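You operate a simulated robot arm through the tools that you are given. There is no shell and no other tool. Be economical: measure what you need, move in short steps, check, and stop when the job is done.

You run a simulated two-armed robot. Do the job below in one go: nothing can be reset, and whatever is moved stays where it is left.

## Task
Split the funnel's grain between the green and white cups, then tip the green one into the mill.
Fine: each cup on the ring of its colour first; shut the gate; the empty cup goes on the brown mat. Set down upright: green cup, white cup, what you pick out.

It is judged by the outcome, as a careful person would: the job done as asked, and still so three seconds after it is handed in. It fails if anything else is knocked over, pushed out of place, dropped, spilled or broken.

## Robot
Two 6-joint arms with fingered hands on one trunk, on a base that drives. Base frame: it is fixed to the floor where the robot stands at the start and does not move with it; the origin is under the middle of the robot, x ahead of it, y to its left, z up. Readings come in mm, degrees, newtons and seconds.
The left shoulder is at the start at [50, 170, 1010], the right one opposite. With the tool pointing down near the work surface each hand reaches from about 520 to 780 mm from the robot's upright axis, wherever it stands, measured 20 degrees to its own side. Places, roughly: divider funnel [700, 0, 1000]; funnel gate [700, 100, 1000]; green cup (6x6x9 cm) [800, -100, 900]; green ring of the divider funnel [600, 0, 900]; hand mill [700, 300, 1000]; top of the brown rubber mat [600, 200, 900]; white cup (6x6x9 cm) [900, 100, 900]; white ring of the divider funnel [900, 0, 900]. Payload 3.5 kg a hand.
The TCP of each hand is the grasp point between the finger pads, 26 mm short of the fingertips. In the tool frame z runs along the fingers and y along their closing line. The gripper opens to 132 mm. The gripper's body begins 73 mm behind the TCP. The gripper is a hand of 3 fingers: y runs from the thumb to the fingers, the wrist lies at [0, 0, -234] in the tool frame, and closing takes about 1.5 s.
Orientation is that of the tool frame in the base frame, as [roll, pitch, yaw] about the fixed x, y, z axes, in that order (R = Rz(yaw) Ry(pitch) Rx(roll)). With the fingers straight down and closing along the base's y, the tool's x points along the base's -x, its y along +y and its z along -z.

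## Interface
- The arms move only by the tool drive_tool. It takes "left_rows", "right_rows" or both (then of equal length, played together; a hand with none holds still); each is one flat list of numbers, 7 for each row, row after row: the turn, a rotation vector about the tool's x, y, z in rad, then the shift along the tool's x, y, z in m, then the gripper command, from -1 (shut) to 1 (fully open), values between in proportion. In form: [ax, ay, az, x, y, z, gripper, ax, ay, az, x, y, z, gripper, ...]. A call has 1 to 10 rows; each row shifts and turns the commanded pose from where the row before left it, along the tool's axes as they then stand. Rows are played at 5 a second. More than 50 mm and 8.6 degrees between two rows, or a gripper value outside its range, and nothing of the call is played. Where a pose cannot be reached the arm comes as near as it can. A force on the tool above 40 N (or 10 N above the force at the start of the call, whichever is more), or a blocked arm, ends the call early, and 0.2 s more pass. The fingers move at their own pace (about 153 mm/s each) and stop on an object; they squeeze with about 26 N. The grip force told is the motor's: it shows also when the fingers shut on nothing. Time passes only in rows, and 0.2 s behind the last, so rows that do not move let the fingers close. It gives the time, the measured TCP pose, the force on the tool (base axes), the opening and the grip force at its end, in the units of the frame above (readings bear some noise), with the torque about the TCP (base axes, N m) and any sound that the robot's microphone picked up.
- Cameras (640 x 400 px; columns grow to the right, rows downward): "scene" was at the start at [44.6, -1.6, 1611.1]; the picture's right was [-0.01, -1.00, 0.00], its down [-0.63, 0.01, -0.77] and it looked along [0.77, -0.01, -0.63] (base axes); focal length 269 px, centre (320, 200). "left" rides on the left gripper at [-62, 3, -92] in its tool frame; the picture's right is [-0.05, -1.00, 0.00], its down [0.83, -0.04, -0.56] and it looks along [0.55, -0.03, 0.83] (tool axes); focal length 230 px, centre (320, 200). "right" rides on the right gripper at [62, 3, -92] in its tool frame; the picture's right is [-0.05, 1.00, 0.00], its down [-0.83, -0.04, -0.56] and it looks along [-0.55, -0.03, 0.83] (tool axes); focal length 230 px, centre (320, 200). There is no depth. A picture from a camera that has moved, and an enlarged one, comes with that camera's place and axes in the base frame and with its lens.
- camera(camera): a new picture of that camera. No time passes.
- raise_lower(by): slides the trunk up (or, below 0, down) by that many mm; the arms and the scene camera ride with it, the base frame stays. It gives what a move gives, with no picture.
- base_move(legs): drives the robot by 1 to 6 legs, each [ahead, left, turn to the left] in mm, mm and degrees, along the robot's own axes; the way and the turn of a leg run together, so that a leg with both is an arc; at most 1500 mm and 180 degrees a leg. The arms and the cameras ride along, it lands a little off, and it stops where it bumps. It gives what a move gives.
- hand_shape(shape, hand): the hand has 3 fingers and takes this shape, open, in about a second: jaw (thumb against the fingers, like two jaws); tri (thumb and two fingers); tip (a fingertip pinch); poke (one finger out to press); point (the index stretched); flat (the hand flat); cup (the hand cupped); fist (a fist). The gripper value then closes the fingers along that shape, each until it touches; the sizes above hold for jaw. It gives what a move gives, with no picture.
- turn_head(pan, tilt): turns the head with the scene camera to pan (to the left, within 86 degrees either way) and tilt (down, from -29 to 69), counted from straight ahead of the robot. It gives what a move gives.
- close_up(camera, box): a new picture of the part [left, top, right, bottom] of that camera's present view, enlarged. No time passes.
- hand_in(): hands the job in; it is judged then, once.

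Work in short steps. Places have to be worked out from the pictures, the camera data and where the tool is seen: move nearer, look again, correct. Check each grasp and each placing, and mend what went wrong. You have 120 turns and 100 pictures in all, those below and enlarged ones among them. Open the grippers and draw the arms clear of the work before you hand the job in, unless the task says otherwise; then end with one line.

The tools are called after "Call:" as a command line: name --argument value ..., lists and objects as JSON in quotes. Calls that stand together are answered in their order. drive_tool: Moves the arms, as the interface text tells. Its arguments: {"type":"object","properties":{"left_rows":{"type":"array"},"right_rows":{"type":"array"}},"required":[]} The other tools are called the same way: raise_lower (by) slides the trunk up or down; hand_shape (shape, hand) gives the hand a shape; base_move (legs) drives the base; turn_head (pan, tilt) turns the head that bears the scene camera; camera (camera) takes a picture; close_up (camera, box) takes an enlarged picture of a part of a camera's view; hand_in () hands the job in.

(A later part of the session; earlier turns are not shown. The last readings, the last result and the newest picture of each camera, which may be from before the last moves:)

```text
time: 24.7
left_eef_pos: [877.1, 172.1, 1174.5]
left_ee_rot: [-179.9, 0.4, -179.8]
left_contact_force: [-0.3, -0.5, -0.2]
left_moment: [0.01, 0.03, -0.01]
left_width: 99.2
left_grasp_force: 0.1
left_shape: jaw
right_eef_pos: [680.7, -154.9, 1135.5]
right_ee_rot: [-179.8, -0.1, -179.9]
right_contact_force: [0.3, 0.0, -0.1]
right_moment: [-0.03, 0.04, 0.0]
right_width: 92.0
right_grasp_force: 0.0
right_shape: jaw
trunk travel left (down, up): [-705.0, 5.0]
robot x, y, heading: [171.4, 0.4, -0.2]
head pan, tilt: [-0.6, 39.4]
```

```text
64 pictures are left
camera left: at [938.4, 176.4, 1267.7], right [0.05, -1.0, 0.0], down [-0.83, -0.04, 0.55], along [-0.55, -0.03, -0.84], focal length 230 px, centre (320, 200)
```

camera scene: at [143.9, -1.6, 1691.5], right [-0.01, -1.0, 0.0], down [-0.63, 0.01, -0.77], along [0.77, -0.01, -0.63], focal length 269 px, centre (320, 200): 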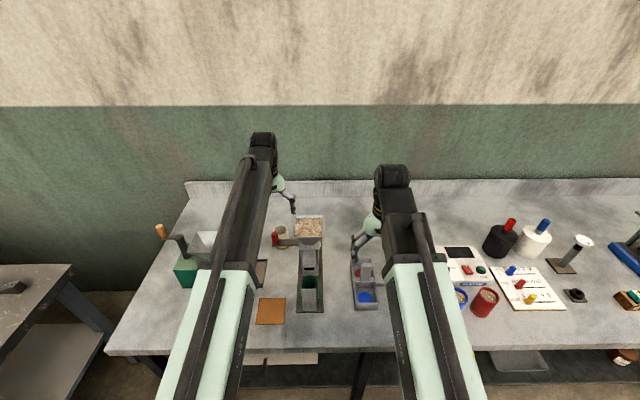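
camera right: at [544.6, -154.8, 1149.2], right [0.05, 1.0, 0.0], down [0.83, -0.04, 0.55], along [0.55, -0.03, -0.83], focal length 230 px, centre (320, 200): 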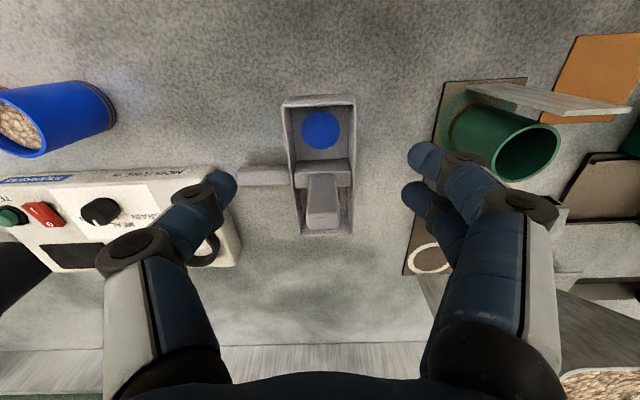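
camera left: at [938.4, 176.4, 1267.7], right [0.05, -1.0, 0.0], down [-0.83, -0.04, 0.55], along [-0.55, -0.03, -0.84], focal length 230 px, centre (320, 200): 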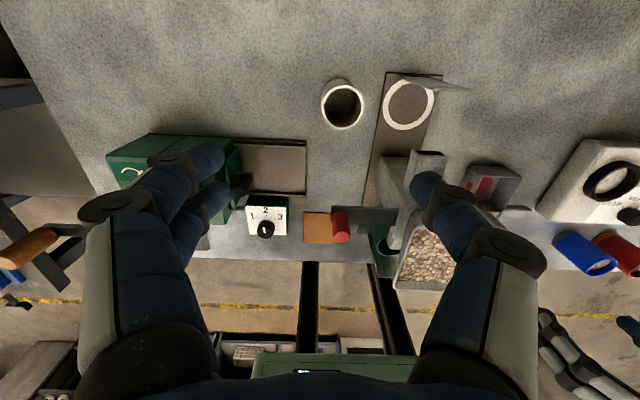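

White cup ≈(871,142). Move over it and descend to z≈1000, then look.

Call:
drive_tool --left_rows '[0, 0, 0, 0.006, -0.03, 0, 0.5, 0, 0, 0, 0, 0, 0.045, 0.5, 0, 0, 0, 0, 0, 0.045, 0.5, 0, 0, 0, 0, 0, 0.045, 0.5, 0, 0, 0, 0, 0, 0.03, 0.5]'

Call:
camera --camera "left"

Call:
camera --camera "scene"

```text
time: 25.9
left_eef_pos: [872.9, 145.0, 1010.9]
left_ee_rot: [-179.9, 0.5, -179.9]
left_contact_force: [-0.1, -0.3, -0.1]
left_moment: [0.01, 0.03, 0.01]
left_width: 99.3
left_grasp_force: 0.0
left_shape: jaw
right_eef_pos: [679.8, -156.5, 1136.3]
right_ee_rot: [-179.8, 0.0, 180.0]
right_contact_force: [0.3, -1.1, -1.0]
right_moment: [0.0, -0.03, -0.01]
right_width: 91.9
right_grasp_force: 0.1
right_shape: jaw
trunk travel left (down, up): [-705.0, 5.0]
robot x, y, heading: [169.6, 1.3, 0.1]
head pan, tilt: [-0.6, 39.4]
```

```text
63 pictures are left
camera left: at [932.7, 147.5, 1104.3], right [0.05, -1.0, 0.0], down [-0.84, -0.04, 0.55], along [-0.55, -0.03, -0.84], focal length 230 px, centre (320, 200)
```

left: 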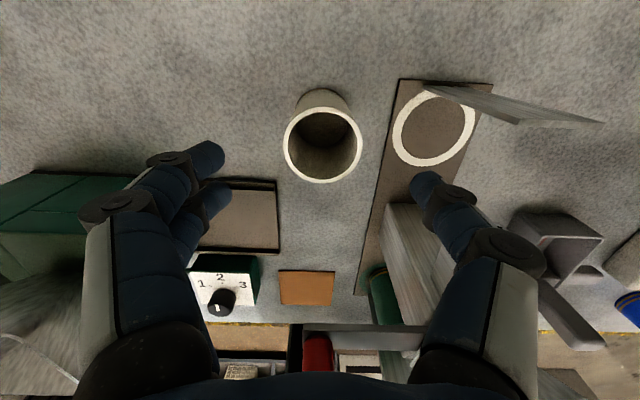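

```text
62 pictures are left
camera scene: at [217.3, -1.7, 1691.2], right [-0.01, -1.0, 0.0], down [-0.63, 0.01, -0.77], along [0.77, -0.01, -0.63], focal length 269 px, centre (320, 200)
```

scene: 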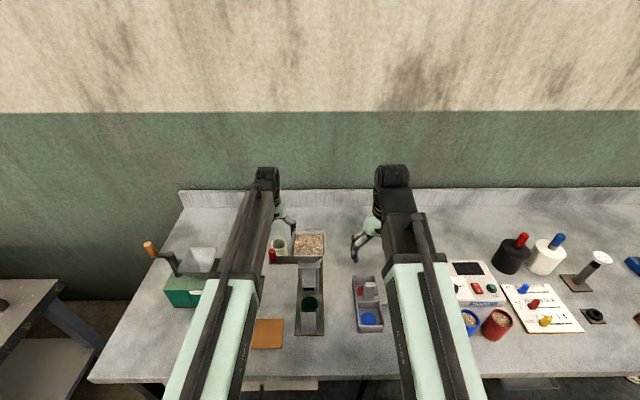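

Cup mouth reads (878,142). Small correction, descend to z 927 and grip.

Call:
drive_tool --left_rows '[0, 0, 0, -0.004, -0.002, 0.03, 0.5, 0, 0, 0, 0, 0, 0.03, 0.5, 0, 0, 0, 0, 0, 0.023, 0.5, 0, 0, 0, 0, 0, 0, -1, 0, 0, 0, 0, 0, 0, -1, 0, 0, 0, 0, 0, 0, -1, 0, 0, 0, 0, 0, 0, -1, 0, 0, 0, 0, 0, 0, -1]'

Call:
camera --camera "left"

```text
time: 27.7
left_eef_pos: [876.7, 141.9, 930.4]
left_ee_rot: [-180.0, 0.6, -179.9]
left_contact_force: [-0.5, -0.3, 0.6]
left_moment: [-0.02, 0.0, -0.01]
left_width: 46.3
left_grasp_force: 25.8
left_shape: jaw
right_eef_pos: [679.2, -154.3, 1137.3]
right_ee_rot: [-179.9, 0.0, -179.9]
right_contact_force: [-0.3, 0.2, -0.2]
right_moment: [0.04, 0.02, 0.01]
right_width: 92.3
right_grasp_force: 0.0
right_shape: jaw
trunk travel left (down, up): [-705.0, 5.0]
robot x, y, heading: [174.3, 2.6, -0.0]
head pan, tilt: [-0.6, 39.4]
```

```text
61 pictures are left
camera left: at [938.0, 144.6, 1022.5], right [0.05, -1.0, 0.0], down [-0.84, -0.04, 0.55], along [-0.55, -0.03, -0.84], focal length 230 px, centre (320, 200)
```

left: 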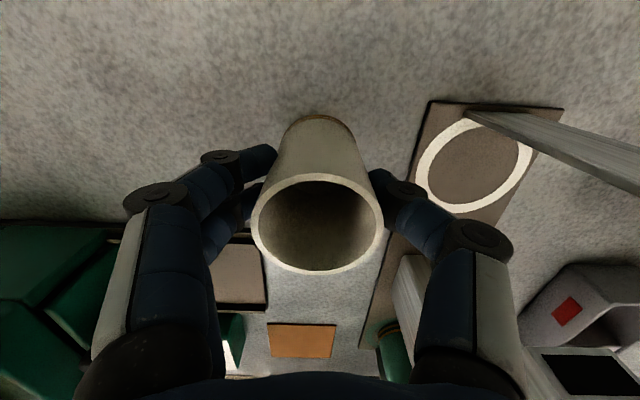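

White cup gripped. Lift ~18 mm and slide right in two stages towards the white ring, watching the clearance.

Call:
drive_tool --left_rows '[0, 0, 0, 0, 0, -0.02, -1, 0, 0, 0, 0.005, -0.03, 0, -1, 0, 0, 0, 0.005, -0.03, 0, -1]'

Call:
camera --camera "left"

Call:
close_up --camera "scene" --box '[210, 150, 370, 275]'

```text
time: 28.5
left_eef_pos: [865.1, 80.4, 950.0]
left_ee_rot: [-179.8, 0.5, -179.9]
left_contact_force: [0.0, -0.6, -0.5]
left_moment: [-0.01, 0.0, 0.0]
left_width: 46.3
left_grasp_force: 25.5
left_shape: jaw
right_eef_pos: [679.4, -155.8, 1136.1]
right_ee_rot: [-179.9, 0.0, 180.0]
right_contact_force: [-0.3, 0.6, -0.4]
right_moment: [0.03, 0.04, -0.02]
right_width: 92.0
right_grasp_force: 0.0
right_shape: jaw
trunk travel left (down, up): [-705.0, 5.0]
robot x, y, heading: [171.3, -0.8, 0.1]
head pan, tilt: [-0.6, 39.4]
```

```text
60 pictures are left
camera left: at [925.8, 82.9, 1043.0], right [0.05, -1.0, 0.0], down [-0.84, -0.04, 0.55], along [-0.55, -0.03, -0.84], focal length 230 px, centre (320, 200)
```

left: 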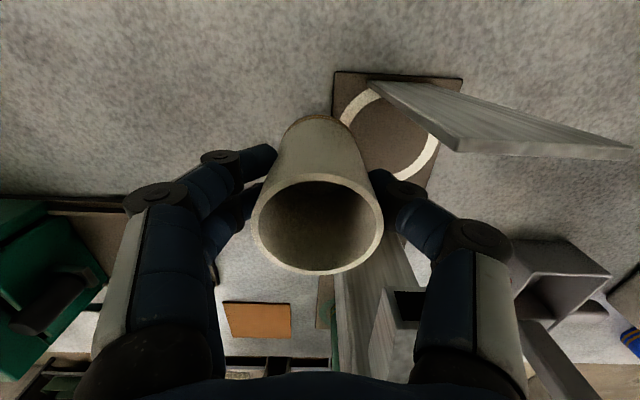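

```text
3.20 times, centred on (290, 212) of scene
camera zoom: at [217.1, -1.8, 1691.1], right [-0.01, -1.0, 0.0], down [-0.63, 0.01, -0.77], along [0.77, -0.01, -0.63], focal length 861 px, centre (416, 160)
```

zoom: 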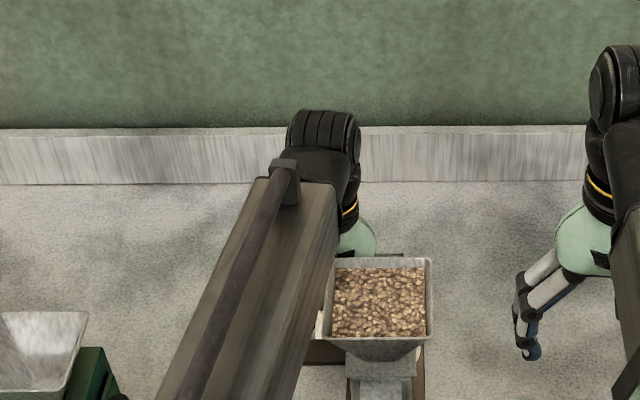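

Clear. Continue the last 53 mm.

Call:
drive_tool --left_rows '[0, 0, 0, -0.001, -0.018, 0, -1, 0, 0, 0, 0, -0.018, 0, -1, 0, 0, 0, 0, -0.017, 0.003, -1]'

Call:
camera --camera "left"

```text
time: 29.3
left_eef_pos: [867.8, 29.2, 946.3]
left_ee_rot: [-179.9, 0.4, -179.9]
left_contact_force: [0.6, -0.9, -0.3]
left_moment: [0.03, 0.0, 0.02]
left_width: 46.2
left_grasp_force: 26.0
left_shape: jaw
right_eef_pos: [678.4, -156.1, 1135.9]
right_ee_rot: [-179.9, 0.0, 180.0]
right_contact_force: [-0.4, 0.4, 0.5]
right_moment: [0.03, -0.02, 0.0]
right_width: 92.3
right_grasp_force: 0.1
right_shape: jaw
trunk travel left (down, up): [-705.0, 5.0]
robot x, y, heading: [168.9, -1.0, -0.1]
head pan, tilt: [-0.6, 39.4]
```

```text
58 pictures are left
camera left: at [928.0, 31.0, 1038.6], right [0.05, -1.0, 0.0], down [-0.84, -0.04, 0.55], along [-0.55, -0.03, -0.84], focal length 230 px, centre (320, 200)
```

left: 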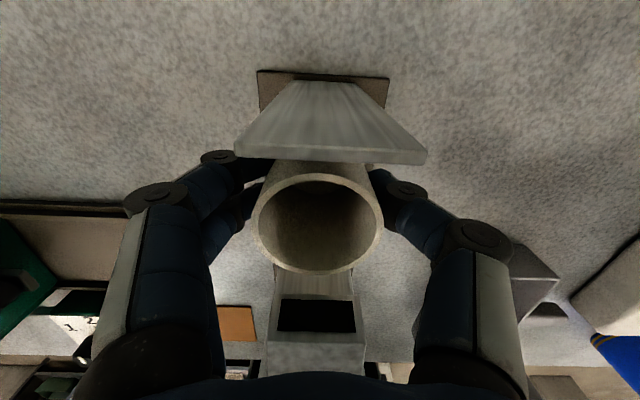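

Centred under the rear spout. Lower to contact.

Call:
drive_tool --left_rows '[0, 0, 0, 0, 0, 0.003, -1, 0, 0, 0, 0, 0, 0.003, -1, 0, 0, 0, 0, 0, 0.002, -1, 0, 0, 0, 0, 0, 0.0015, -1]'

```text
time: 30.3
left_eef_pos: [867.7, 30.4, 936.2]
left_ee_rot: [-179.8, 0.5, -180.0]
left_contact_force: [0.2, 0.3, -0.2]
left_moment: [0.03, -0.01, -0.02]
left_width: 46.3
left_grasp_force: 26.2
left_shape: jaw
right_eef_pos: [679.3, -156.7, 1136.4]
right_ee_rot: [-179.9, 0.0, -179.9]
right_contact_force: [-0.2, 0.9, -0.4]
right_moment: [0.01, 0.0, 0.03]
right_width: 92.4
right_grasp_force: 0.0
right_shape: jaw
trunk travel left (down, up): [-705.0, 5.0]
robot x, y, heading: [173.2, -2.1, 0.0]
head pan, tilt: [-0.6, 39.4]
```

Still free; shift 2 mm right and go down in small steps.

Call:
drive_tool --left_rows '[0, 0, 0, 0, -0.002, 0.001, -1, 0, 0, 0, 0, 0, 0.0015, -1]'

```text
time: 30.9
left_eef_pos: [867.6, 26.1, 935.0]
left_ee_rot: [-180.0, 0.7, -179.9]
left_contact_force: [3.2, 0.8, 8.8]
left_moment: [0.08, 0.0, -0.01]
left_width: 46.4
left_grasp_force: 25.8
left_shape: jaw
right_eef_pos: [679.0, -154.2, 1137.0]
right_ee_rot: [-179.9, 0.0, -180.0]
right_contact_force: [-0.1, 0.3, -0.2]
right_moment: [-0.01, 0.02, 0.0]
right_width: 92.3
right_grasp_force: 0.0
right_shape: jaw
trunk travel left (down, up): [-705.0, 5.0]
robot x, y, heading: [174.2, 1.1, 0.0]
head pan, tilt: [-0.6, 39.4]
```

Contact (9 N). Release, rise, step aside to the left and look.

Call:
drive_tool --left_rows '[0, 0, 0, 0, 0, 0, 0.4, 0, 0, 0, 0, 0, 0, 0.4, 0, 0, 0, 0, 0, 0, 0.4, 0, 0, 0, 0, 0, -0.04, 0.4, 0, 0, 0, 0, 0, -0.045, 0.4, 0, 0, 0, 0, 0, -0.045, 0.4, 0, 0, 0, 0, 0.03, -0.03, 0.4, 0, 0, 0, 0, 0.045, 0, 0.4, 0, 0, 0, 0, 0.045, 0, 0.4]'

Call:
camera --camera "left"

Call:
close_up --camera "scene" --box '[230, 220, 370, 340]'

```text
time: 32.9
left_eef_pos: [865.7, 148.0, 1092.3]
left_ee_rot: [-179.9, 0.4, -179.9]
left_contact_force: [-0.4, 0.0, -0.4]
left_moment: [-0.01, -0.03, -0.04]
left_width: 92.2
left_grasp_force: 0.3
left_shape: jaw
right_eef_pos: [679.5, -155.0, 1135.9]
right_ee_rot: [-179.9, -0.1, -179.8]
right_contact_force: [0.9, 0.0, 0.4]
right_moment: [-0.03, 0.01, 0.01]
right_width: 92.3
right_grasp_force: 0.0
right_shape: jaw
trunk travel left (down, up): [-705.0, 5.0]
robot x, y, heading: [171.7, -1.2, 0.1]
head pan, tilt: [-0.6, 39.4]
```

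```text
57 pictures are left
camera left: at [926.3, 150.4, 1186.0], right [0.05, -1.0, 0.0], down [-0.84, -0.04, 0.55], along [-0.55, -0.03, -0.84], focal length 230 px, centre (320, 200)
```

left: 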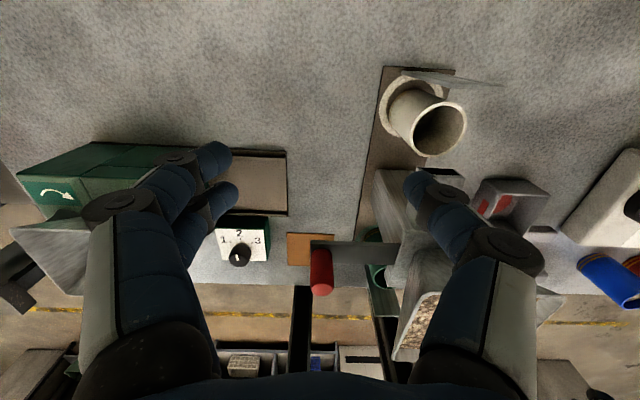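

```text
3.33 times, centred on (300, 280) of scene
camera zoom: at [217.1, -1.0, 1691.1], right [-0.01, -1.0, 0.0], down [-0.63, 0.01, -0.77], along [0.77, -0.01, -0.63], focal length 897 px, centre (387, -67)
```

zoom: 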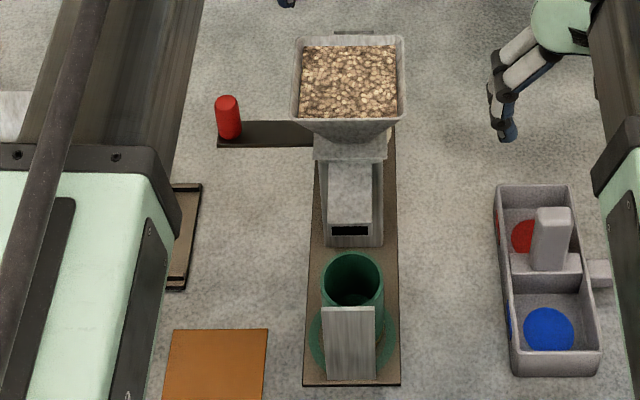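

Call:
close_up --camera "left" --box '[340, 50, 520, 200]'

Call:
close_up --camera "left" --box '[280, 160, 460, 310]'

```text
2.67 times, centred on (430, 125) of left
camera zoom: at [926.3, 150.4, 1186.0], right [0.05, -1.0, 0.0], down [-0.84, -0.04, 0.55], along [-0.55, -0.03, -0.84], focal length 614 px, centre (27, 400)
```

zoom: 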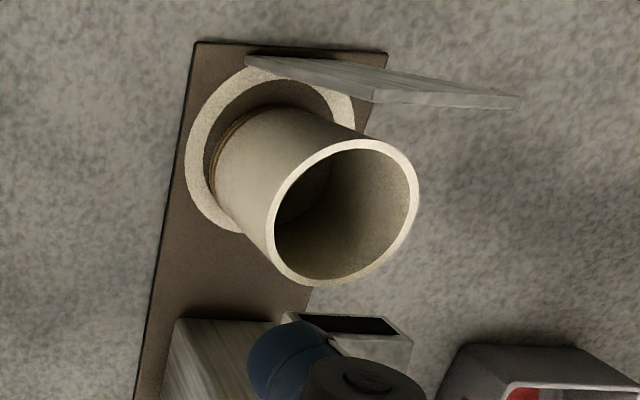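

```text
2.67 times, centred on (370, 235) of left
camera zoom: at [926.3, 150.4, 1186.0], right [0.05, -1.0, 0.0], down [-0.84, -0.04, 0.55], along [-0.55, -0.03, -0.84], focal length 614 px, centre (187, 107)
```

zoom: 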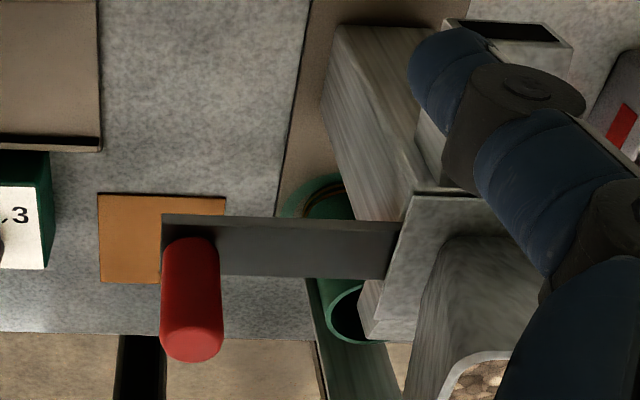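

Both cups stand on their rings under the spouts. Next the gate: the red handle reads (745,141), top z≈1057. Bring the left hand above it with the fingers narrowed to ~52 mm.

Call:
drive_tool --left_rows '[0, 0, 0, 0, 0, -0.04, -0.2, 0, 0, 0, 0.04, -0.002, 0, -0.2, 0, 0, 0, 0.04, -0.002, 0, -0.2, 0, 0, 0, 0.04, -0.002, 0, -0.2, 0, 0, 0, 0, 0, 0, -0.2]'

Call:
camera --camera "left"

Call:
close_up --camera "scene" --box '[210, 170, 370, 295]'

```text
time: 34.1
left_eef_pos: [746.4, 141.9, 1132.6]
left_ee_rot: [-180.0, 0.5, -179.8]
left_contact_force: [0.9, 0.2, 0.1]
left_moment: [0.0, -0.04, -0.03]
left_width: 53.6
left_grasp_force: 0.1
left_shape: jaw
right_eef_pos: [680.1, -154.8, 1135.1]
right_ee_rot: [-179.9, 0.0, -179.9]
right_contact_force: [0.6, -0.7, 0.1]
right_moment: [0.02, -0.01, 0.02]
right_width: 91.9
right_grasp_force: 0.1
right_shape: jaw
trunk travel left (down, up): [-705.0, 5.0]
robot x, y, heading: [172.8, -2.6, -0.1]
head pan, tilt: [-0.6, 39.4]
```

```text
53 pictures are left
camera left: at [806.4, 143.7, 1224.9], right [0.05, -1.0, 0.0], down [-0.84, -0.04, 0.55], along [-0.55, -0.03, -0.84], focal length 230 px, centre (320, 200)
```

left: 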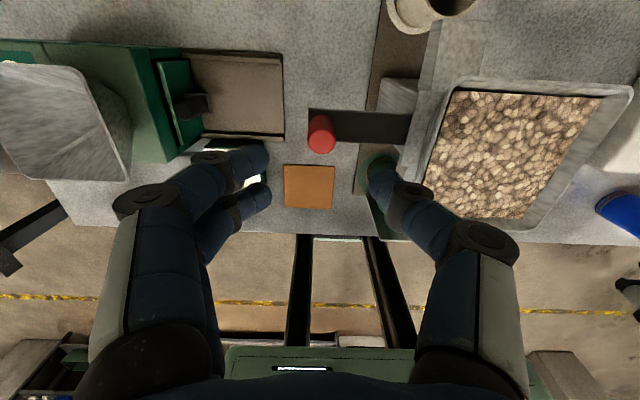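

```text
3.20 times, centred on (290, 232) of scene
camera zoom: at [217.7, -1.5, 1691.1], right [-0.01, -1.0, 0.0], down [-0.63, 0.01, -0.77], along [0.77, -0.01, -0.63], focal length 861 px, centre (416, 96)
```

zoom: 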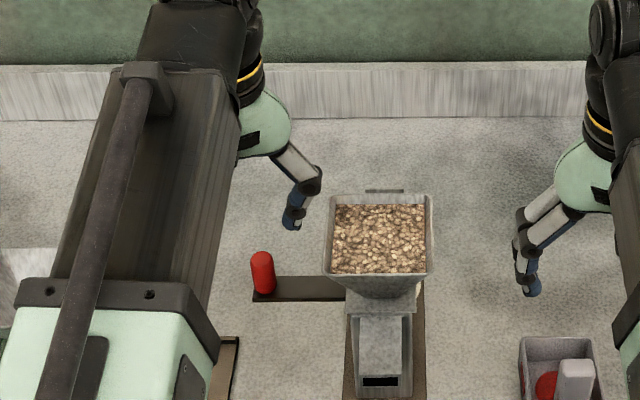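

The thumb's knuckle would come close to the hopper wall, so I turn the hand 45° before descending, then check.

Call:
drive_tool --left_rows '[0, 0, 0.131, 0, -0.001, 0, -0.2, 0, 0, 0.131, 0, 0, 0, -0.2, 0, 0, 0.131, 0, 0, 0, -0.2, 0, 0, 0.131, 0, 0, 0, -0.2, 0, 0, 0.131, 0, 0, 0, -0.2, 0, 0, 0.131, 0, 0, 0, -0.2, 0, 0, 0, 0, 0, 0.04, -0.2]'

Call:
camera --camera "left"

```text
time: 35.7
left_eef_pos: [745.0, 141.0, 1093.3]
left_ee_rot: [179.8, 0.4, 135.1]
left_contact_force: [0.4, -0.4, -0.4]
left_moment: [-0.01, 0.02, 0.01]
left_width: 53.2
left_grasp_force: 0.0
left_shape: jaw
right_eef_pos: [678.6, -155.3, 1136.0]
right_ee_rot: [-179.8, 0.0, -180.0]
right_contact_force: [0.8, 1.1, -0.5]
right_moment: [-0.01, 0.04, -0.02]
right_width: 91.8
right_grasp_force: 0.2
right_shape: jaw
trunk travel left (down, up): [-705.0, 5.0]
robot x, y, heading: [173.5, 1.3, 0.4]
head pan, tilt: [-0.6, 39.4]
```

```text
51 pictures are left
camera left: at [790.4, 99.1, 1185.4], right [-0.67, -0.74, 0.0], down [-0.62, 0.56, 0.55], along [-0.4, 0.37, -0.84], focal length 230 px, centre (320, 200)
```

left: 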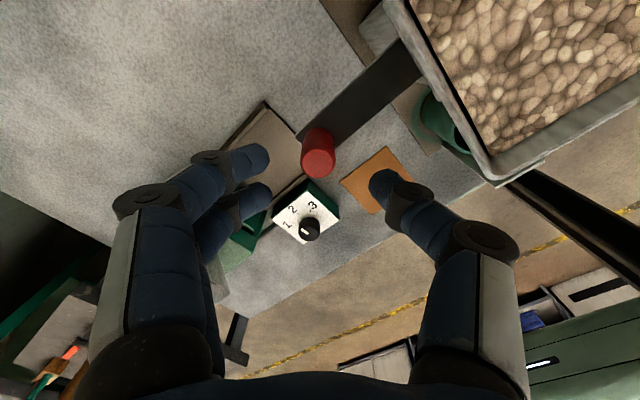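

Handle top ≈(749,138); clear of the hopper now. Small correction, descend to z≈1048 and grip.

Call:
drive_tool --left_rows '[0, 0, 0, -0.0035, 0.0007, 0.015, -0.2, 0, 0, 0, 0, 0, 0.015, -0.2, 0, 0, 0, 0, 0, 0.015, -0.2, 0, 0, 0, 0, 0, 0, -1, 0, 0, 0, 0, 0, 0, -1, 0, 0, 0, 0, 0, 0, -1, 0, 0, 0, 0, 0, 0, -1]'

Call:
camera --camera "left"

Call:
close_up --camera "scene" --box '[210, 190, 370, 315]'

```text
time: 37.3
left_eef_pos: [749.7, 138.4, 1046.9]
left_ee_rot: [179.6, 0.4, 135.0]
left_contact_force: [-1.4, -0.3, -5.0]
left_moment: [0.03, -0.01, -0.04]
left_width: 11.0
left_grasp_force: 25.8
left_shape: jaw
right_eef_pos: [679.0, -155.5, 1135.0]
right_ee_rot: [-179.9, -0.1, -180.0]
right_contact_force: [-0.3, 0.0, -0.2]
right_moment: [0.02, -0.01, -0.01]
right_width: 92.4
right_grasp_force: 0.0
right_shape: jaw
trunk travel left (down, up): [-705.0, 5.0]
robot x, y, heading: [173.5, -1.5, -0.1]
head pan, tilt: [-0.6, 39.4]
```

```text
50 pictures are left
camera left: at [795.0, 96.7, 1140.5], right [-0.67, -0.74, 0.0], down [-0.62, 0.56, 0.55], along [-0.41, 0.37, -0.84], focal length 230 px, centre (320, 200)
```

left: 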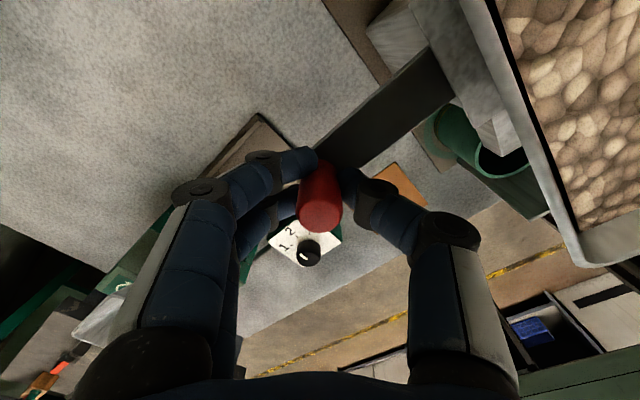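

```text
3.20 times, centred on (290, 252) of scene
camera zoom: at [217.6, -1.6, 1691.1], right [-0.01, -1.0, 0.0], down [-0.63, 0.01, -0.77], along [0.77, -0.01, -0.63], focal length 861 px, centre (416, 32)
```

zoom: 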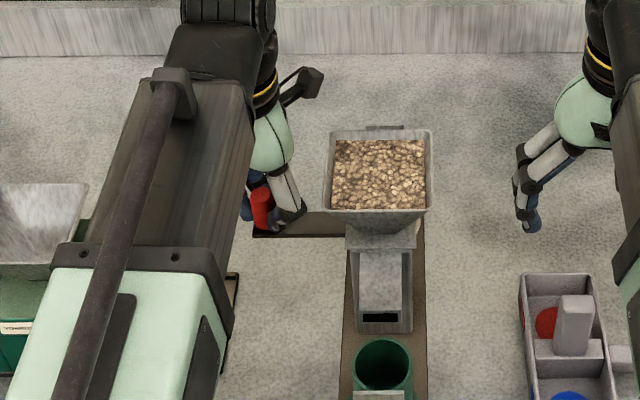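

Handle gripped. Pull the gate 16 mm to the left and look at the response.

Call:
drive_tool --left_rows '[0, 0, 0, 0.0057, 0.0057, 0, -1, 0, 0, 0, 0.0057, 0.0057, 0, -1]'

Call:
close_up --camera "scene" --box '[210, 190, 370, 315]'

```text
time: 37.9
left_eef_pos: [750.8, 155.5, 1048.3]
left_ee_rot: [179.8, 0.4, 135.2]
left_contact_force: [-0.6, 0.2, -4.8]
left_moment: [0.04, 0.02, -0.05]
left_width: 11.2
left_grasp_force: 25.8
left_shape: jaw
right_eef_pos: [679.7, -155.3, 1135.8]
right_ee_rot: [-179.9, 0.1, -180.0]
right_contact_force: [-0.3, 0.5, 0.9]
right_moment: [0.01, 0.0, -0.02]
right_width: 92.2
right_grasp_force: 0.1
right_shape: jaw
trunk travel left (down, up): [-705.0, 5.0]
robot x, y, heading: [171.5, -1.7, -0.3]
head pan, tilt: [-0.6, 39.4]
```

```text
3.20 times, centred on (290, 252) of scene
camera zoom: at [217.6, -1.2, 1691.1], right [-0.01, -1.0, 0.0], down [-0.63, 0.01, -0.77], along [0.77, -0.01, -0.63], focal length 861 px, centre (416, 32)
```

zoom: 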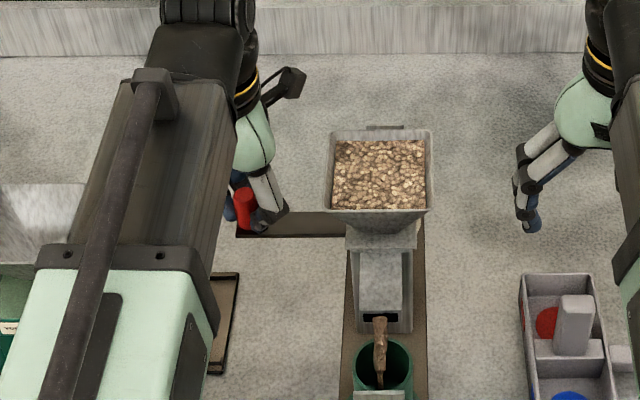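

The gate slides and grain is falling cleanly into the green cup. Hold and watch the flow for a second.

Call:
drive_tool --left_rows '[0, 0, 0, 0, 0, 0, -1, 0, 0, 0, 0, 0, 0, -1, 0, 0, 0, 0, 0, 0, -1, 0, 0, 0, 0, 0, 0, -1]'

Call:
close_up --camera "scene" --box '[250, 210, 370, 320]'

Call:
camera --camera "left"

```text
time: 38.9
left_eef_pos: [750.7, 154.5, 1048.1]
left_ee_rot: [179.6, 0.5, 135.1]
left_contact_force: [-0.4, 1.6, -5.0]
left_moment: [0.07, 0.0, -0.06]
left_width: 11.0
left_grasp_force: 25.6
left_shape: jaw
right_eef_pos: [679.6, -155.4, 1135.3]
right_ee_rot: [-179.9, 0.0, -179.9]
right_contact_force: [-0.1, 0.0, 1.7]
right_moment: [-0.04, -0.03, -0.01]
right_width: 91.9
right_grasp_force: 0.2
right_shape: jaw
trunk travel left (down, up): [-705.0, 5.0]
robot x, y, heading: [172.0, 0.8, -0.0]
head pan, tilt: [-0.6, 39.4]
```

```text
3.64 times, centred on (310, 265) of scene
camera zoom: at [217.5, -1.3, 1691.1], right [-0.01, -1.0, 0.0], down [-0.63, 0.01, -0.77], along [0.77, -0.01, -0.63], focal length 978 px, centre (356, -36)
```

zoom: 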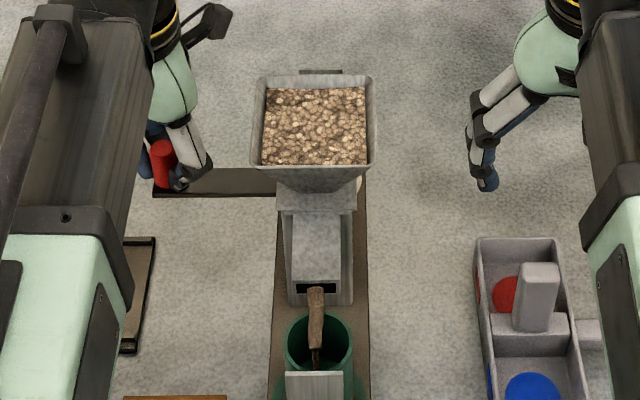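

```text
46 pictures are left
camera left: at [795.0, 112.4, 1140.5], right [-0.67, -0.74, 0.0], down [-0.62, 0.56, 0.55], along [-0.41, 0.37, -0.84], focal length 230 px, centre (320, 200)
```

left: 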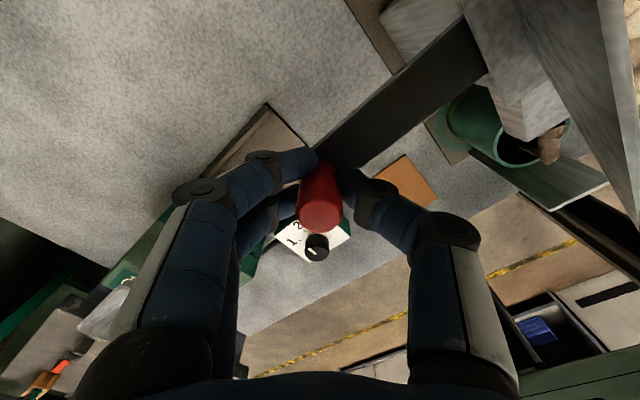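

Flow is steady and level is sinking. Hold for two more seconds and check.

Call:
drive_tool --left_rows '[0, 0, 0, 0, 0, 0, -1, 0, 0, 0, 0, 0, 0, -1, 0, 0, 0, 0, 0, 0, -1, 0, 0, 0, 0, 0, 0, -1, 0, 0, 0, 0, 0, 0, -1, 0, 0, 0, 0, 0, 0, -1, 0, 0, 0, 0, 0, 0, -1, 0, 0, 0, 0, 0, 0, -1, 0, 0, 0, 0, 0, 0, -1, 0, 0, 0, 0, 0, 0, -1]'

Call:
close_up --camera "scene" --box '[260, 210, 360, 320]'

```text
time: 41.1
left_eef_pos: [750.5, 153.2, 1047.3]
left_ee_rot: [179.7, 0.5, 135.2]
left_contact_force: [-1.3, 1.6, -5.5]
left_moment: [0.02, -0.01, -0.02]
left_width: 10.8
left_grasp_force: 25.9
left_shape: jaw
right_eef_pos: [678.5, -154.3, 1135.8]
right_ee_rot: [-179.9, 0.0, -179.9]
right_contact_force: [-0.7, 0.2, 0.0]
right_moment: [-0.04, 0.02, 0.02]
right_width: 92.0
right_grasp_force: 0.1
right_shape: jaw
trunk travel left (down, up): [-705.0, 5.0]
robot x, y, heading: [173.7, 1.0, -0.1]
head pan, tilt: [-0.6, 39.4]
```

```text
3.64 times, centred on (310, 265) of scene
camera zoom: at [217.5, -1.3, 1691.1], right [-0.01, -1.0, 0.0], down [-0.63, 0.01, -0.77], along [0.77, -0.01, -0.63], focal length 978 px, centre (356, -36)
```

zoom: 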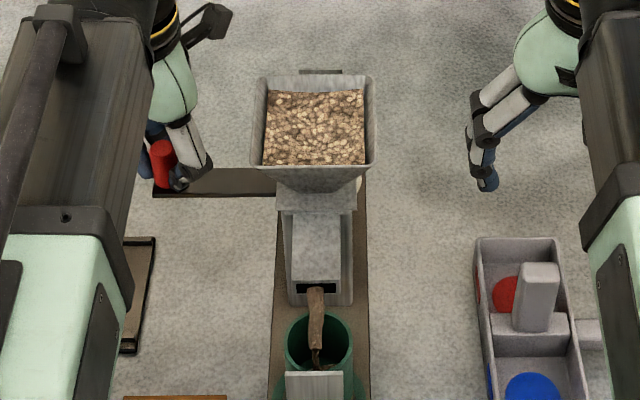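

Slow flow; pull 15 mm more and wait.

Call:
drive_tool --left_rows '[0, 0, 0, 0.0053, 0.0053, 0, -1, 0, 0, 0, 0.0053, 0.0053, 0, -1, 0, 0, 0, 0, 0, 0, -1, 0, 0, 0, 0, 0, 0, -1, 0, 0, 0, 0, 0, 0, -1, 0, 0, 0, 0, 0, 0, -1, 0, 0, 0, 0, 0, 0, -1, 0, 0, 0, 0, 0, 0, -1, 0, 0, 0, 0, 0, 0, -1, 0, 0, 0, 0, 0, 0, -1]'

Call:
close_up --camera "scene" --box '[260, 210, 360, 320]'

```text
time: 43.3
left_eef_pos: [750.8, 168.8, 1047.8]
left_ee_rot: [179.7, 0.5, 135.0]
left_contact_force: [6.5, -4.8, 10.1]
left_moment: [-0.09, -0.12, -0.05]
left_width: 11.1
left_grasp_force: 26.3
left_shape: jaw
right_eef_pos: [680.0, -156.5, 1136.1]
right_ee_rot: [-179.9, 0.0, -179.9]
right_contact_force: [-0.1, 1.1, -0.5]
right_moment: [0.02, 0.02, -0.02]
right_width: 92.1
right_grasp_force: 0.0
right_shape: jaw
trunk travel left (down, up): [-705.0, 5.0]
robot x, y, heading: [172.0, 1.9, -0.2]
head pan, tilt: [-0.6, 39.4]
```

```text
3.64 times, centred on (310, 265) of scene
camera zoom: at [217.3, -2.5, 1691.2], right [-0.01, -1.0, 0.0], down [-0.63, 0.01, -0.77], along [0.77, -0.01, -0.63], focal length 978 px, centre (356, -36)
```

zoom: 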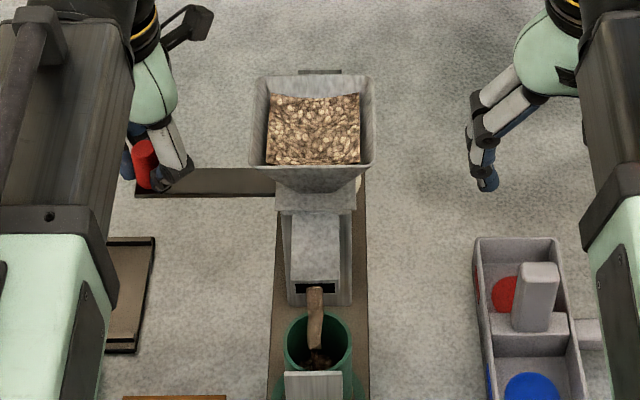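

Gate is at its stop; flow is quicker. Keep waiting.

Call:
drive_tool --left_rows '[0, 0, 0, 0, 0, 0, -1, 0, 0, 0, 0, 0, 0, -1, 0, 0, 0, 0, 0, 0, -1, 0, 0, 0, 0, 0, 0, -1, 0, 0, 0, 0, 0, 0, -1, 0, 0, 0, 0, 0, 0, -1, 0, 0, 0, 0, 0, 0, -1, 0, 0, 0, 0, 0, 0, -1, 0, 0, 0, 0, 0, 0, -1, 0, 0, 0, 0, 0, 0, -1]'

Call:
drive_tool --left_rows '[0, 0, 0, 0, 0, 0, -1, 0, 0, 0, 0, 0, 0, -1, 0, 0, 0, 0, 0, 0, -1, 0, 0, 0, 0, 0, 0, -1, 0, 0, 0, 0, 0, 0, -1, 0, 0, 0, 0, 0, 0, -1, 0, 0, 0, 0, 0, 0, -1, 0, 0, 0, 0, 0, 0, -1, 0, 0, 0, 0, 0, 0, -1, 0, 0, 0, 0, 0, 0, -1]'

Call:
close_up --camera "scene" --box '[260, 210, 360, 320]'

```text
time: 45.5
left_eef_pos: [750.4, 168.2, 1047.5]
left_ee_rot: [179.7, 0.6, 135.0]
left_contact_force: [8.7, -5.6, 12.1]
left_moment: [-0.07, -0.14, -0.06]
left_width: 11.1
left_grasp_force: 26.4
left_shape: jaw
right_eef_pos: [679.3, -155.4, 1135.4]
right_ee_rot: [180.0, 0.1, -180.0]
right_contact_force: [-0.5, -1.1, -0.3]
right_moment: [0.02, 0.01, 0.0]
right_width: 92.2
right_grasp_force: 0.0
right_shape: jaw
trunk travel left (down, up): [-705.0, 5.0]
robot x, y, heading: [169.4, 2.1, -0.1]
head pan, tilt: [-0.6, 39.4]
```

```text
time: 47.7
left_eef_pos: [749.4, 168.1, 1046.9]
left_ee_rot: [179.7, 0.4, 135.1]
left_contact_force: [9.2, -4.2, 10.9]
left_moment: [-0.06, -0.13, -0.09]
left_width: 11.0
left_grasp_force: 26.0
left_shape: jaw
right_eef_pos: [679.5, -156.0, 1136.1]
right_ee_rot: [-180.0, 0.0, -179.9]
right_contact_force: [-0.7, 0.3, 0.0]
right_moment: [-0.02, -0.02, 0.0]
right_width: 92.1
right_grasp_force: 0.1
right_shape: jaw
trunk travel left (down, up): [-705.0, 5.0]
robot x, y, heading: [168.9, -1.8, 0.2]
head pan, tilt: [-0.6, 39.4]
```

```text
3.64 times, centred on (310, 265) of scene
camera zoom: at [217.4, -2.6, 1691.2], right [-0.01, -1.0, 0.0], down [-0.63, 0.01, -0.77], along [0.77, -0.01, -0.63], focal length 978 px, centre (356, -36)
```

zoom: 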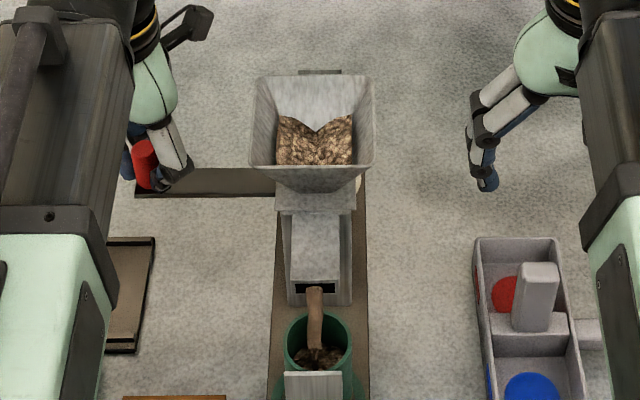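

Roughly half has drained and the green cup is filling without spills. Keep waiting.

Call:
drive_tool --left_rows '[0, 0, 0, 0, 0, 0, -1, 0, 0, 0, 0, 0, 0, -1, 0, 0, 0, 0, 0, 0, -1, 0, 0, 0, 0, 0, 0, -1, 0, 0, 0, 0, 0, 0, -1, 0, 0, 0, 0, 0, 0, -1, 0, 0, 0, 0, 0, 0, -1, 0, 0, 0, 0, 0, 0, -1, 0, 0, 0, 0, 0, 0, -1, 0, 0, 0, 0, 0, 0, -1]'

Call:
close_up --camera "scene" --box '[260, 210, 360, 320]'

```text
time: 49.9
left_eef_pos: [750.3, 168.3, 1047.4]
left_ee_rot: [179.7, 0.4, 134.9]
left_contact_force: [9.5, -5.1, 11.7]
left_moment: [-0.07, -0.19, -0.07]
left_width: 11.4
left_grasp_force: 26.5
left_shape: jaw
right_eef_pos: [678.7, -156.7, 1135.2]
right_ee_rot: [-180.0, 0.1, -179.9]
right_contact_force: [0.0, 1.0, -0.1]
right_moment: [-0.01, 0.02, -0.04]
right_width: 92.1
right_grasp_force: 0.0
right_shape: jaw
trunk travel left (down, up): [-705.0, 5.0]
robot x, y, heading: [172.0, -1.0, 0.0]
head pan, tilt: [-0.6, 39.4]
```

```text
3.64 times, centred on (310, 265) of scene
camera zoom: at [217.4, -2.6, 1691.2], right [-0.01, -1.0, 0.0], down [-0.63, 0.01, -0.77], along [0.77, -0.01, -0.63], focal length 978 px, centre (356, -36)
```

zoom: 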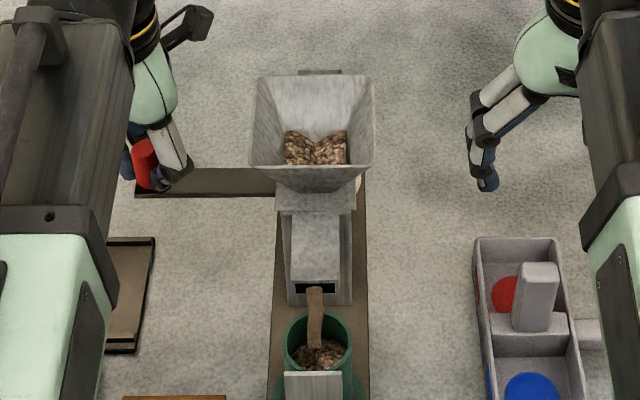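

Call:
drive_tool --left_rows '[0, 0, 0, 0, 0, 0, -1, 0, 0, 0, 0, 0, 0, -1, 0, 0, 0, 0, 0, 0, -1, 0, 0, 0, 0, 0, 0, -1, 0, 0, 0, 0, 0, 0, -1, 0, 0, 0, 0, 0, 0, -1, 0, 0, 0, 0, 0, 0, -1, 0, 0, 0, 0, 0, 0, -1, 0, 0, 0, 0, 0, 0, -1, 0, 0, 0, 0, 0, 0, -1]'

Call:
drive_tool --left_rows '[0, 0, 0, 0, 0, 0, -1, 0, 0, 0, 0, 0, 0, -1, 0, 0, 0, 0, 0, 0, -1, 0, 0, 0, 0, 0, 0, -1, 0, 0, 0, 0, 0, 0, -1, 0, 0, 0, 0, 0, 0, -1, 0, 0, 0, 0, 0, 0, -1]'

Call:
close_up --camera "scene" --box '[260, 210, 360, 320]'

```text
time: 52.1
left_eef_pos: [749.4, 169.4, 1046.3]
left_ee_rot: [179.7, 0.3, 135.0]
left_contact_force: [8.6, -6.0, 11.2]
left_moment: [-0.05, -0.15, -0.05]
left_width: 11.1
left_grasp_force: 26.0
left_shape: jaw
right_eef_pos: [679.2, -156.3, 1135.8]
right_ee_rot: [-180.0, 0.0, -179.9]
right_contact_force: [0.0, 0.1, 0.2]
right_moment: [0.0, 0.0, 0.03]
right_width: 92.1
right_grasp_force: 0.0
right_shape: jaw
trunk travel left (down, up): [-705.0, 5.0]
robot x, y, heading: [171.8, 0.4, 0.3]
head pan, tilt: [-0.6, 39.4]
```

```text
time: 53.7
left_eef_pos: [749.8, 168.5, 1046.8]
left_ee_rot: [179.7, 0.6, 134.9]
left_contact_force: [8.1, -4.8, 12.1]
left_moment: [-0.09, -0.16, -0.07]
left_width: 11.0
left_grasp_force: 25.9
left_shape: jaw
right_eef_pos: [678.7, -156.3, 1136.8]
right_ee_rot: [-180.0, 0.0, -179.9]
right_contact_force: [0.3, -0.7, -0.7]
right_moment: [-0.02, -0.02, 0.01]
right_width: 92.1
right_grasp_force: 0.1
right_shape: jaw
trunk travel left (down, up): [-705.0, 5.0]
robot x, y, heading: [170.4, -1.8, 0.1]
head pan, tilt: [-0.6, 39.4]
```

```text
3.64 times, centred on (310, 265) of scene
camera zoom: at [217.4, -2.6, 1691.2], right [-0.01, -1.0, 0.0], down [-0.63, 0.01, -0.77], along [0.77, -0.01, -0.63], focal length 978 px, centre (356, -36)
```

zoom: 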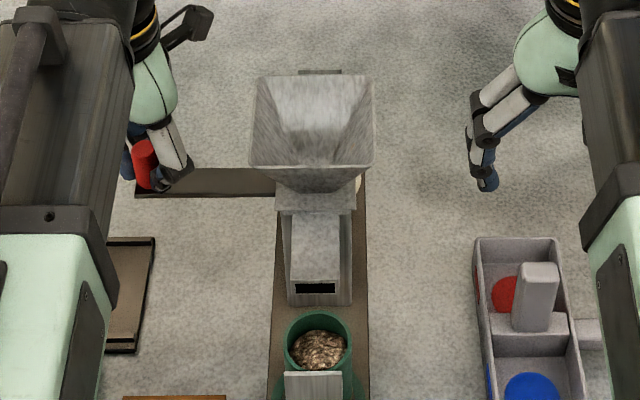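

The funnel is empty. Push the gate back the full 31 mm to shut it.

Call:
drive_tool --left_rows '[0, 0, 0, -0.0075, -0.0075, 0, -1, 0, 0, 0, -0.0075, -0.0075, 0, -1, 0, 0, 0, -0.0075, -0.0075, 0, -1, 0, 0, 0, 0, 0, 0, -1]'

Call:
close_up --camera "scene" --box '[250, 210, 370, 320]'

```text
time: 54.7
left_eef_pos: [748.1, 136.5, 1047.3]
left_ee_rot: [179.7, 0.3, 135.1]
left_contact_force: [5.6, 5.7, 5.2]
left_moment: [0.19, -0.12, -0.04]
left_width: 11.3
left_grasp_force: 25.8
left_shape: jaw
right_eef_pos: [679.1, -155.0, 1136.8]
right_ee_rot: [-179.9, 0.1, -179.8]
right_contact_force: [0.4, -0.5, 0.2]
right_moment: [-0.03, 0.01, 0.03]
right_width: 91.8
right_grasp_force: 0.0
right_shape: jaw
trunk travel left (down, up): [-705.0, 5.0]
robot x, y, heading: [172.2, 0.4, 0.1]
head pan, tilt: [-0.6, 39.4]
```

```text
3.64 times, centred on (310, 265) of scene
camera zoom: at [217.4, -0.9, 1691.1], right [-0.01, -1.0, 0.0], down [-0.63, 0.01, -0.77], along [0.77, -0.01, -0.63], focal length 978 px, centre (356, -36)
```

zoom: 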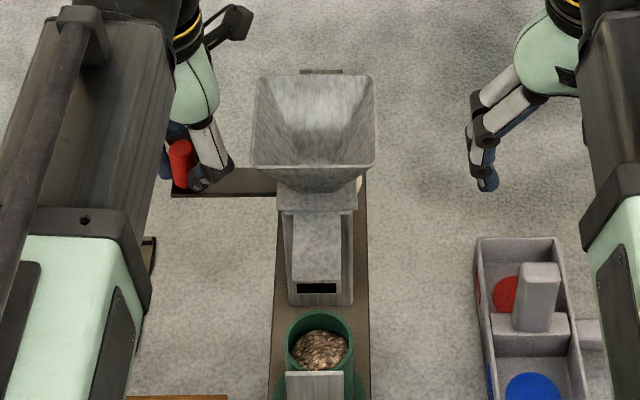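

Gate shut against its stop (no grain flowing, cup not overfull). Release the handle, go straight up, unturn and step left.

Call:
drive_tool --left_rows '[0, 0, 0, 0.001, 0.001, 0, -0.2, 0, 0, 0, 0, 0, 0, -0.2, 0, 0, 0, 0, 0, 0, -0.2, 0, 0, 0, 0, 0, -0.045, -0.2, 0, 0, 0, 0, 0, -0.045, -0.2, 0, 0, 0, 0.02, 0.02, -0.03, 0.2, 0, 0, 0, 0.03, 0.03, 0, 0.2]'

Call:
drive_tool --left_rows '[0, 0, -0.131, 0, 0, 0, 0.4, 0, 0, -0.131, 0, 0, 0, 0.4, 0, 0, -0.131, 0, 0, 0, 0.4, 0, 0, -0.131, 0, 0, 0, 0.4, 0, 0, -0.131, 0, 0, 0, 0.4, 0, 0, -0.131, 0, 0, 0, 0.4]'

Call:
camera --camera "left"

```text
time: 56.3
left_eef_pos: [751.3, 209.9, 1167.1]
left_ee_rot: [179.8, 0.5, 135.1]
left_contact_force: [0.2, -0.1, -0.8]
left_moment: [0.0, -0.04, -0.03]
left_width: 78.8
left_grasp_force: 0.0
left_shape: jaw
right_eef_pos: [678.7, -155.4, 1134.9]
right_ee_rot: [-179.9, 0.0, -179.8]
right_contact_force: [-0.3, 0.6, 0.4]
right_moment: [-0.06, 0.0, 0.02]
right_width: 92.3
right_grasp_force: 0.0
right_shape: jaw
trunk travel left (down, up): [-705.0, 5.0]
robot x, y, heading: [172.9, 2.8, -0.0]
head pan, tilt: [-0.6, 39.4]
```

```text
time: 57.7
left_eef_pos: [747.9, 208.9, 1166.9]
left_ee_rot: [-179.9, 0.5, -179.8]
left_contact_force: [-0.4, -0.5, -0.6]
left_moment: [0.0, -0.02, 0.03]
left_width: 91.9
left_grasp_force: 0.1
left_shape: jaw
right_eef_pos: [679.0, -155.7, 1135.4]
right_ee_rot: [-179.8, 0.1, -179.8]
right_contact_force: [0.2, -0.8, 0.2]
right_moment: [0.01, 0.01, 0.03]
right_width: 92.0
right_grasp_force: 0.1
right_shape: jaw
trunk travel left (down, up): [-705.0, 5.0]
robot x, y, heading: [173.3, -3.9, -0.0]
head pan, tilt: [-0.6, 39.4]
```

```text
39 pictures are left
camera left: at [809.0, 211.7, 1259.9], right [0.06, -1.0, 0.0], down [-0.84, -0.05, 0.55], along [-0.55, -0.03, -0.84], focal length 230 px, centre (320, 200)
```

left: 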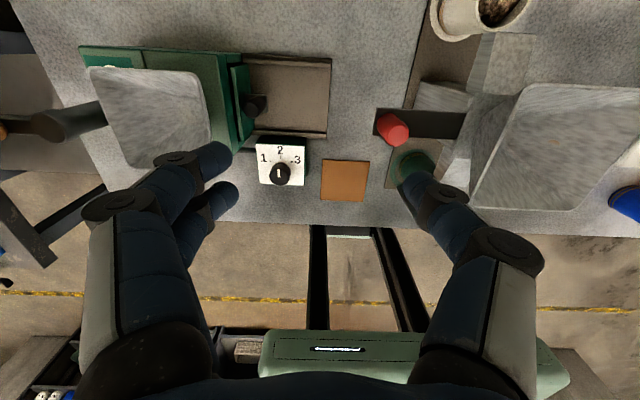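

White cup is filled too and the hopper is empty. Now back the robot off so the left hand can come in from the front, straddling the end plate.

Call:
base_move --legs '[[-350, 0, 0]]'

Call:
drive_tool --left_rows '[0, 0, 0, -0.045, -0.02, 0, 0.4, 0, 0, 0, -0.045, -0.02, 0, 0.4, 0, 0, 0, -0.04, -0.02, 0, 0.4, 0, -0.145, 0, 0, 0, 0, 0.4, 0, -0.145, 0, 0, 0, 0, 0.4, 0, -0.145, 0, 0, 0, 0, 0.4, 0, -0.145, 0, 0, 0, 0, 0.4, 0, -0.145, 0, 0, 0, 0, 0.4, 0, -0.145, 0, 0, 0, 0, 0.4, 0, -0.145, 0, 0, 0, 0, 0.4]'

Call:
drive_tool --left_rows '[0, -0.145, 0, 0, 0, 0, 0.4, 0, -0.145, 0, 0, 0, 0, 0.4]'

Call:
camera --camera "left"

```text
time: 60.0
left_eef_pos: [404.5, 206.6, 1166.6]
left_ee_rot: [-179.9, 0.6, 179.9]
left_contact_force: [0.5, -0.2, 0.4]
left_moment: [0.03, -0.03, 0.01]
left_width: 91.7
left_grasp_force: 0.0
left_shape: jaw
right_eef_pos: [333.0, -157.2, 1136.5]
right_ee_rot: [-179.9, 0.0, 179.8]
right_contact_force: [-0.6, 0.0, 0.6]
right_moment: [-0.01, -0.01, 0.0]
right_width: 92.2
right_grasp_force: 0.1
right_shape: jaw
trunk travel left (down, up): [-705.0, 5.0]
robot x, y, heading: [-169.2, 1.6, -0.1]
head pan, tilt: [-0.6, 39.4]
```

```text
time: 62.2
left_eef_pos: [533.5, 146.9, 1169.5]
left_ee_rot: [-179.8, 58.7, -179.9]
left_contact_force: [0.4, -0.3, 0.4]
left_moment: [0.01, 0.01, 0.04]
left_width: 91.9
left_grasp_force: 0.1
left_shape: jaw
right_eef_pos: [334.9, -157.1, 1136.4]
right_ee_rot: [-179.9, 0.0, 179.9]
right_contact_force: [-0.5, 0.0, -0.4]
right_moment: [-0.02, 0.0, 0.02]
right_width: 92.1
right_grasp_force: 0.0
right_shape: jaw
trunk travel left (down, up): [-705.0, 5.0]
robot x, y, heading: [-170.3, 3.9, -0.1]
head pan, tilt: [-0.6, 39.4]
```

```text
time: 62.8
left_eef_pos: [534.0, 146.2, 1169.5]
left_ee_rot: [-179.7, 75.4, -179.6]
left_contact_force: [0.0, 0.2, 0.4]
left_moment: [-0.03, 0.01, -0.03]
left_width: 91.9
left_grasp_force: 0.0
left_shape: jaw
right_eef_pos: [334.2, -155.9, 1135.8]
right_ee_rot: [-180.0, -0.1, 179.9]
right_contact_force: [0.0, 0.4, 0.5]
right_moment: [0.0, 0.0, -0.01]
right_width: 92.3
right_grasp_force: 0.0
right_shape: jaw
trunk travel left (down, up): [-705.0, 5.0]
robot x, y, heading: [-174.8, -0.5, 0.0]
head pan, tilt: [-0.6, 39.4]
```

```text
38 pictures are left
camera left: at [460.7, 149.7, 1251.2], right [0.01, -1.0, 0.05], down [-0.75, -0.04, -0.66], along [0.67, -0.03, -0.75], focal length 230 px, centre (320, 200)
```

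left: 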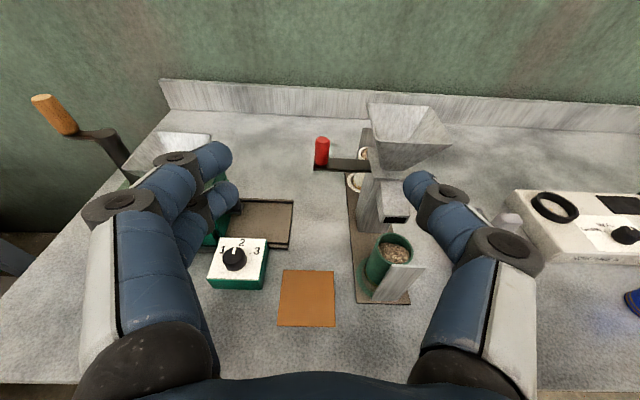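

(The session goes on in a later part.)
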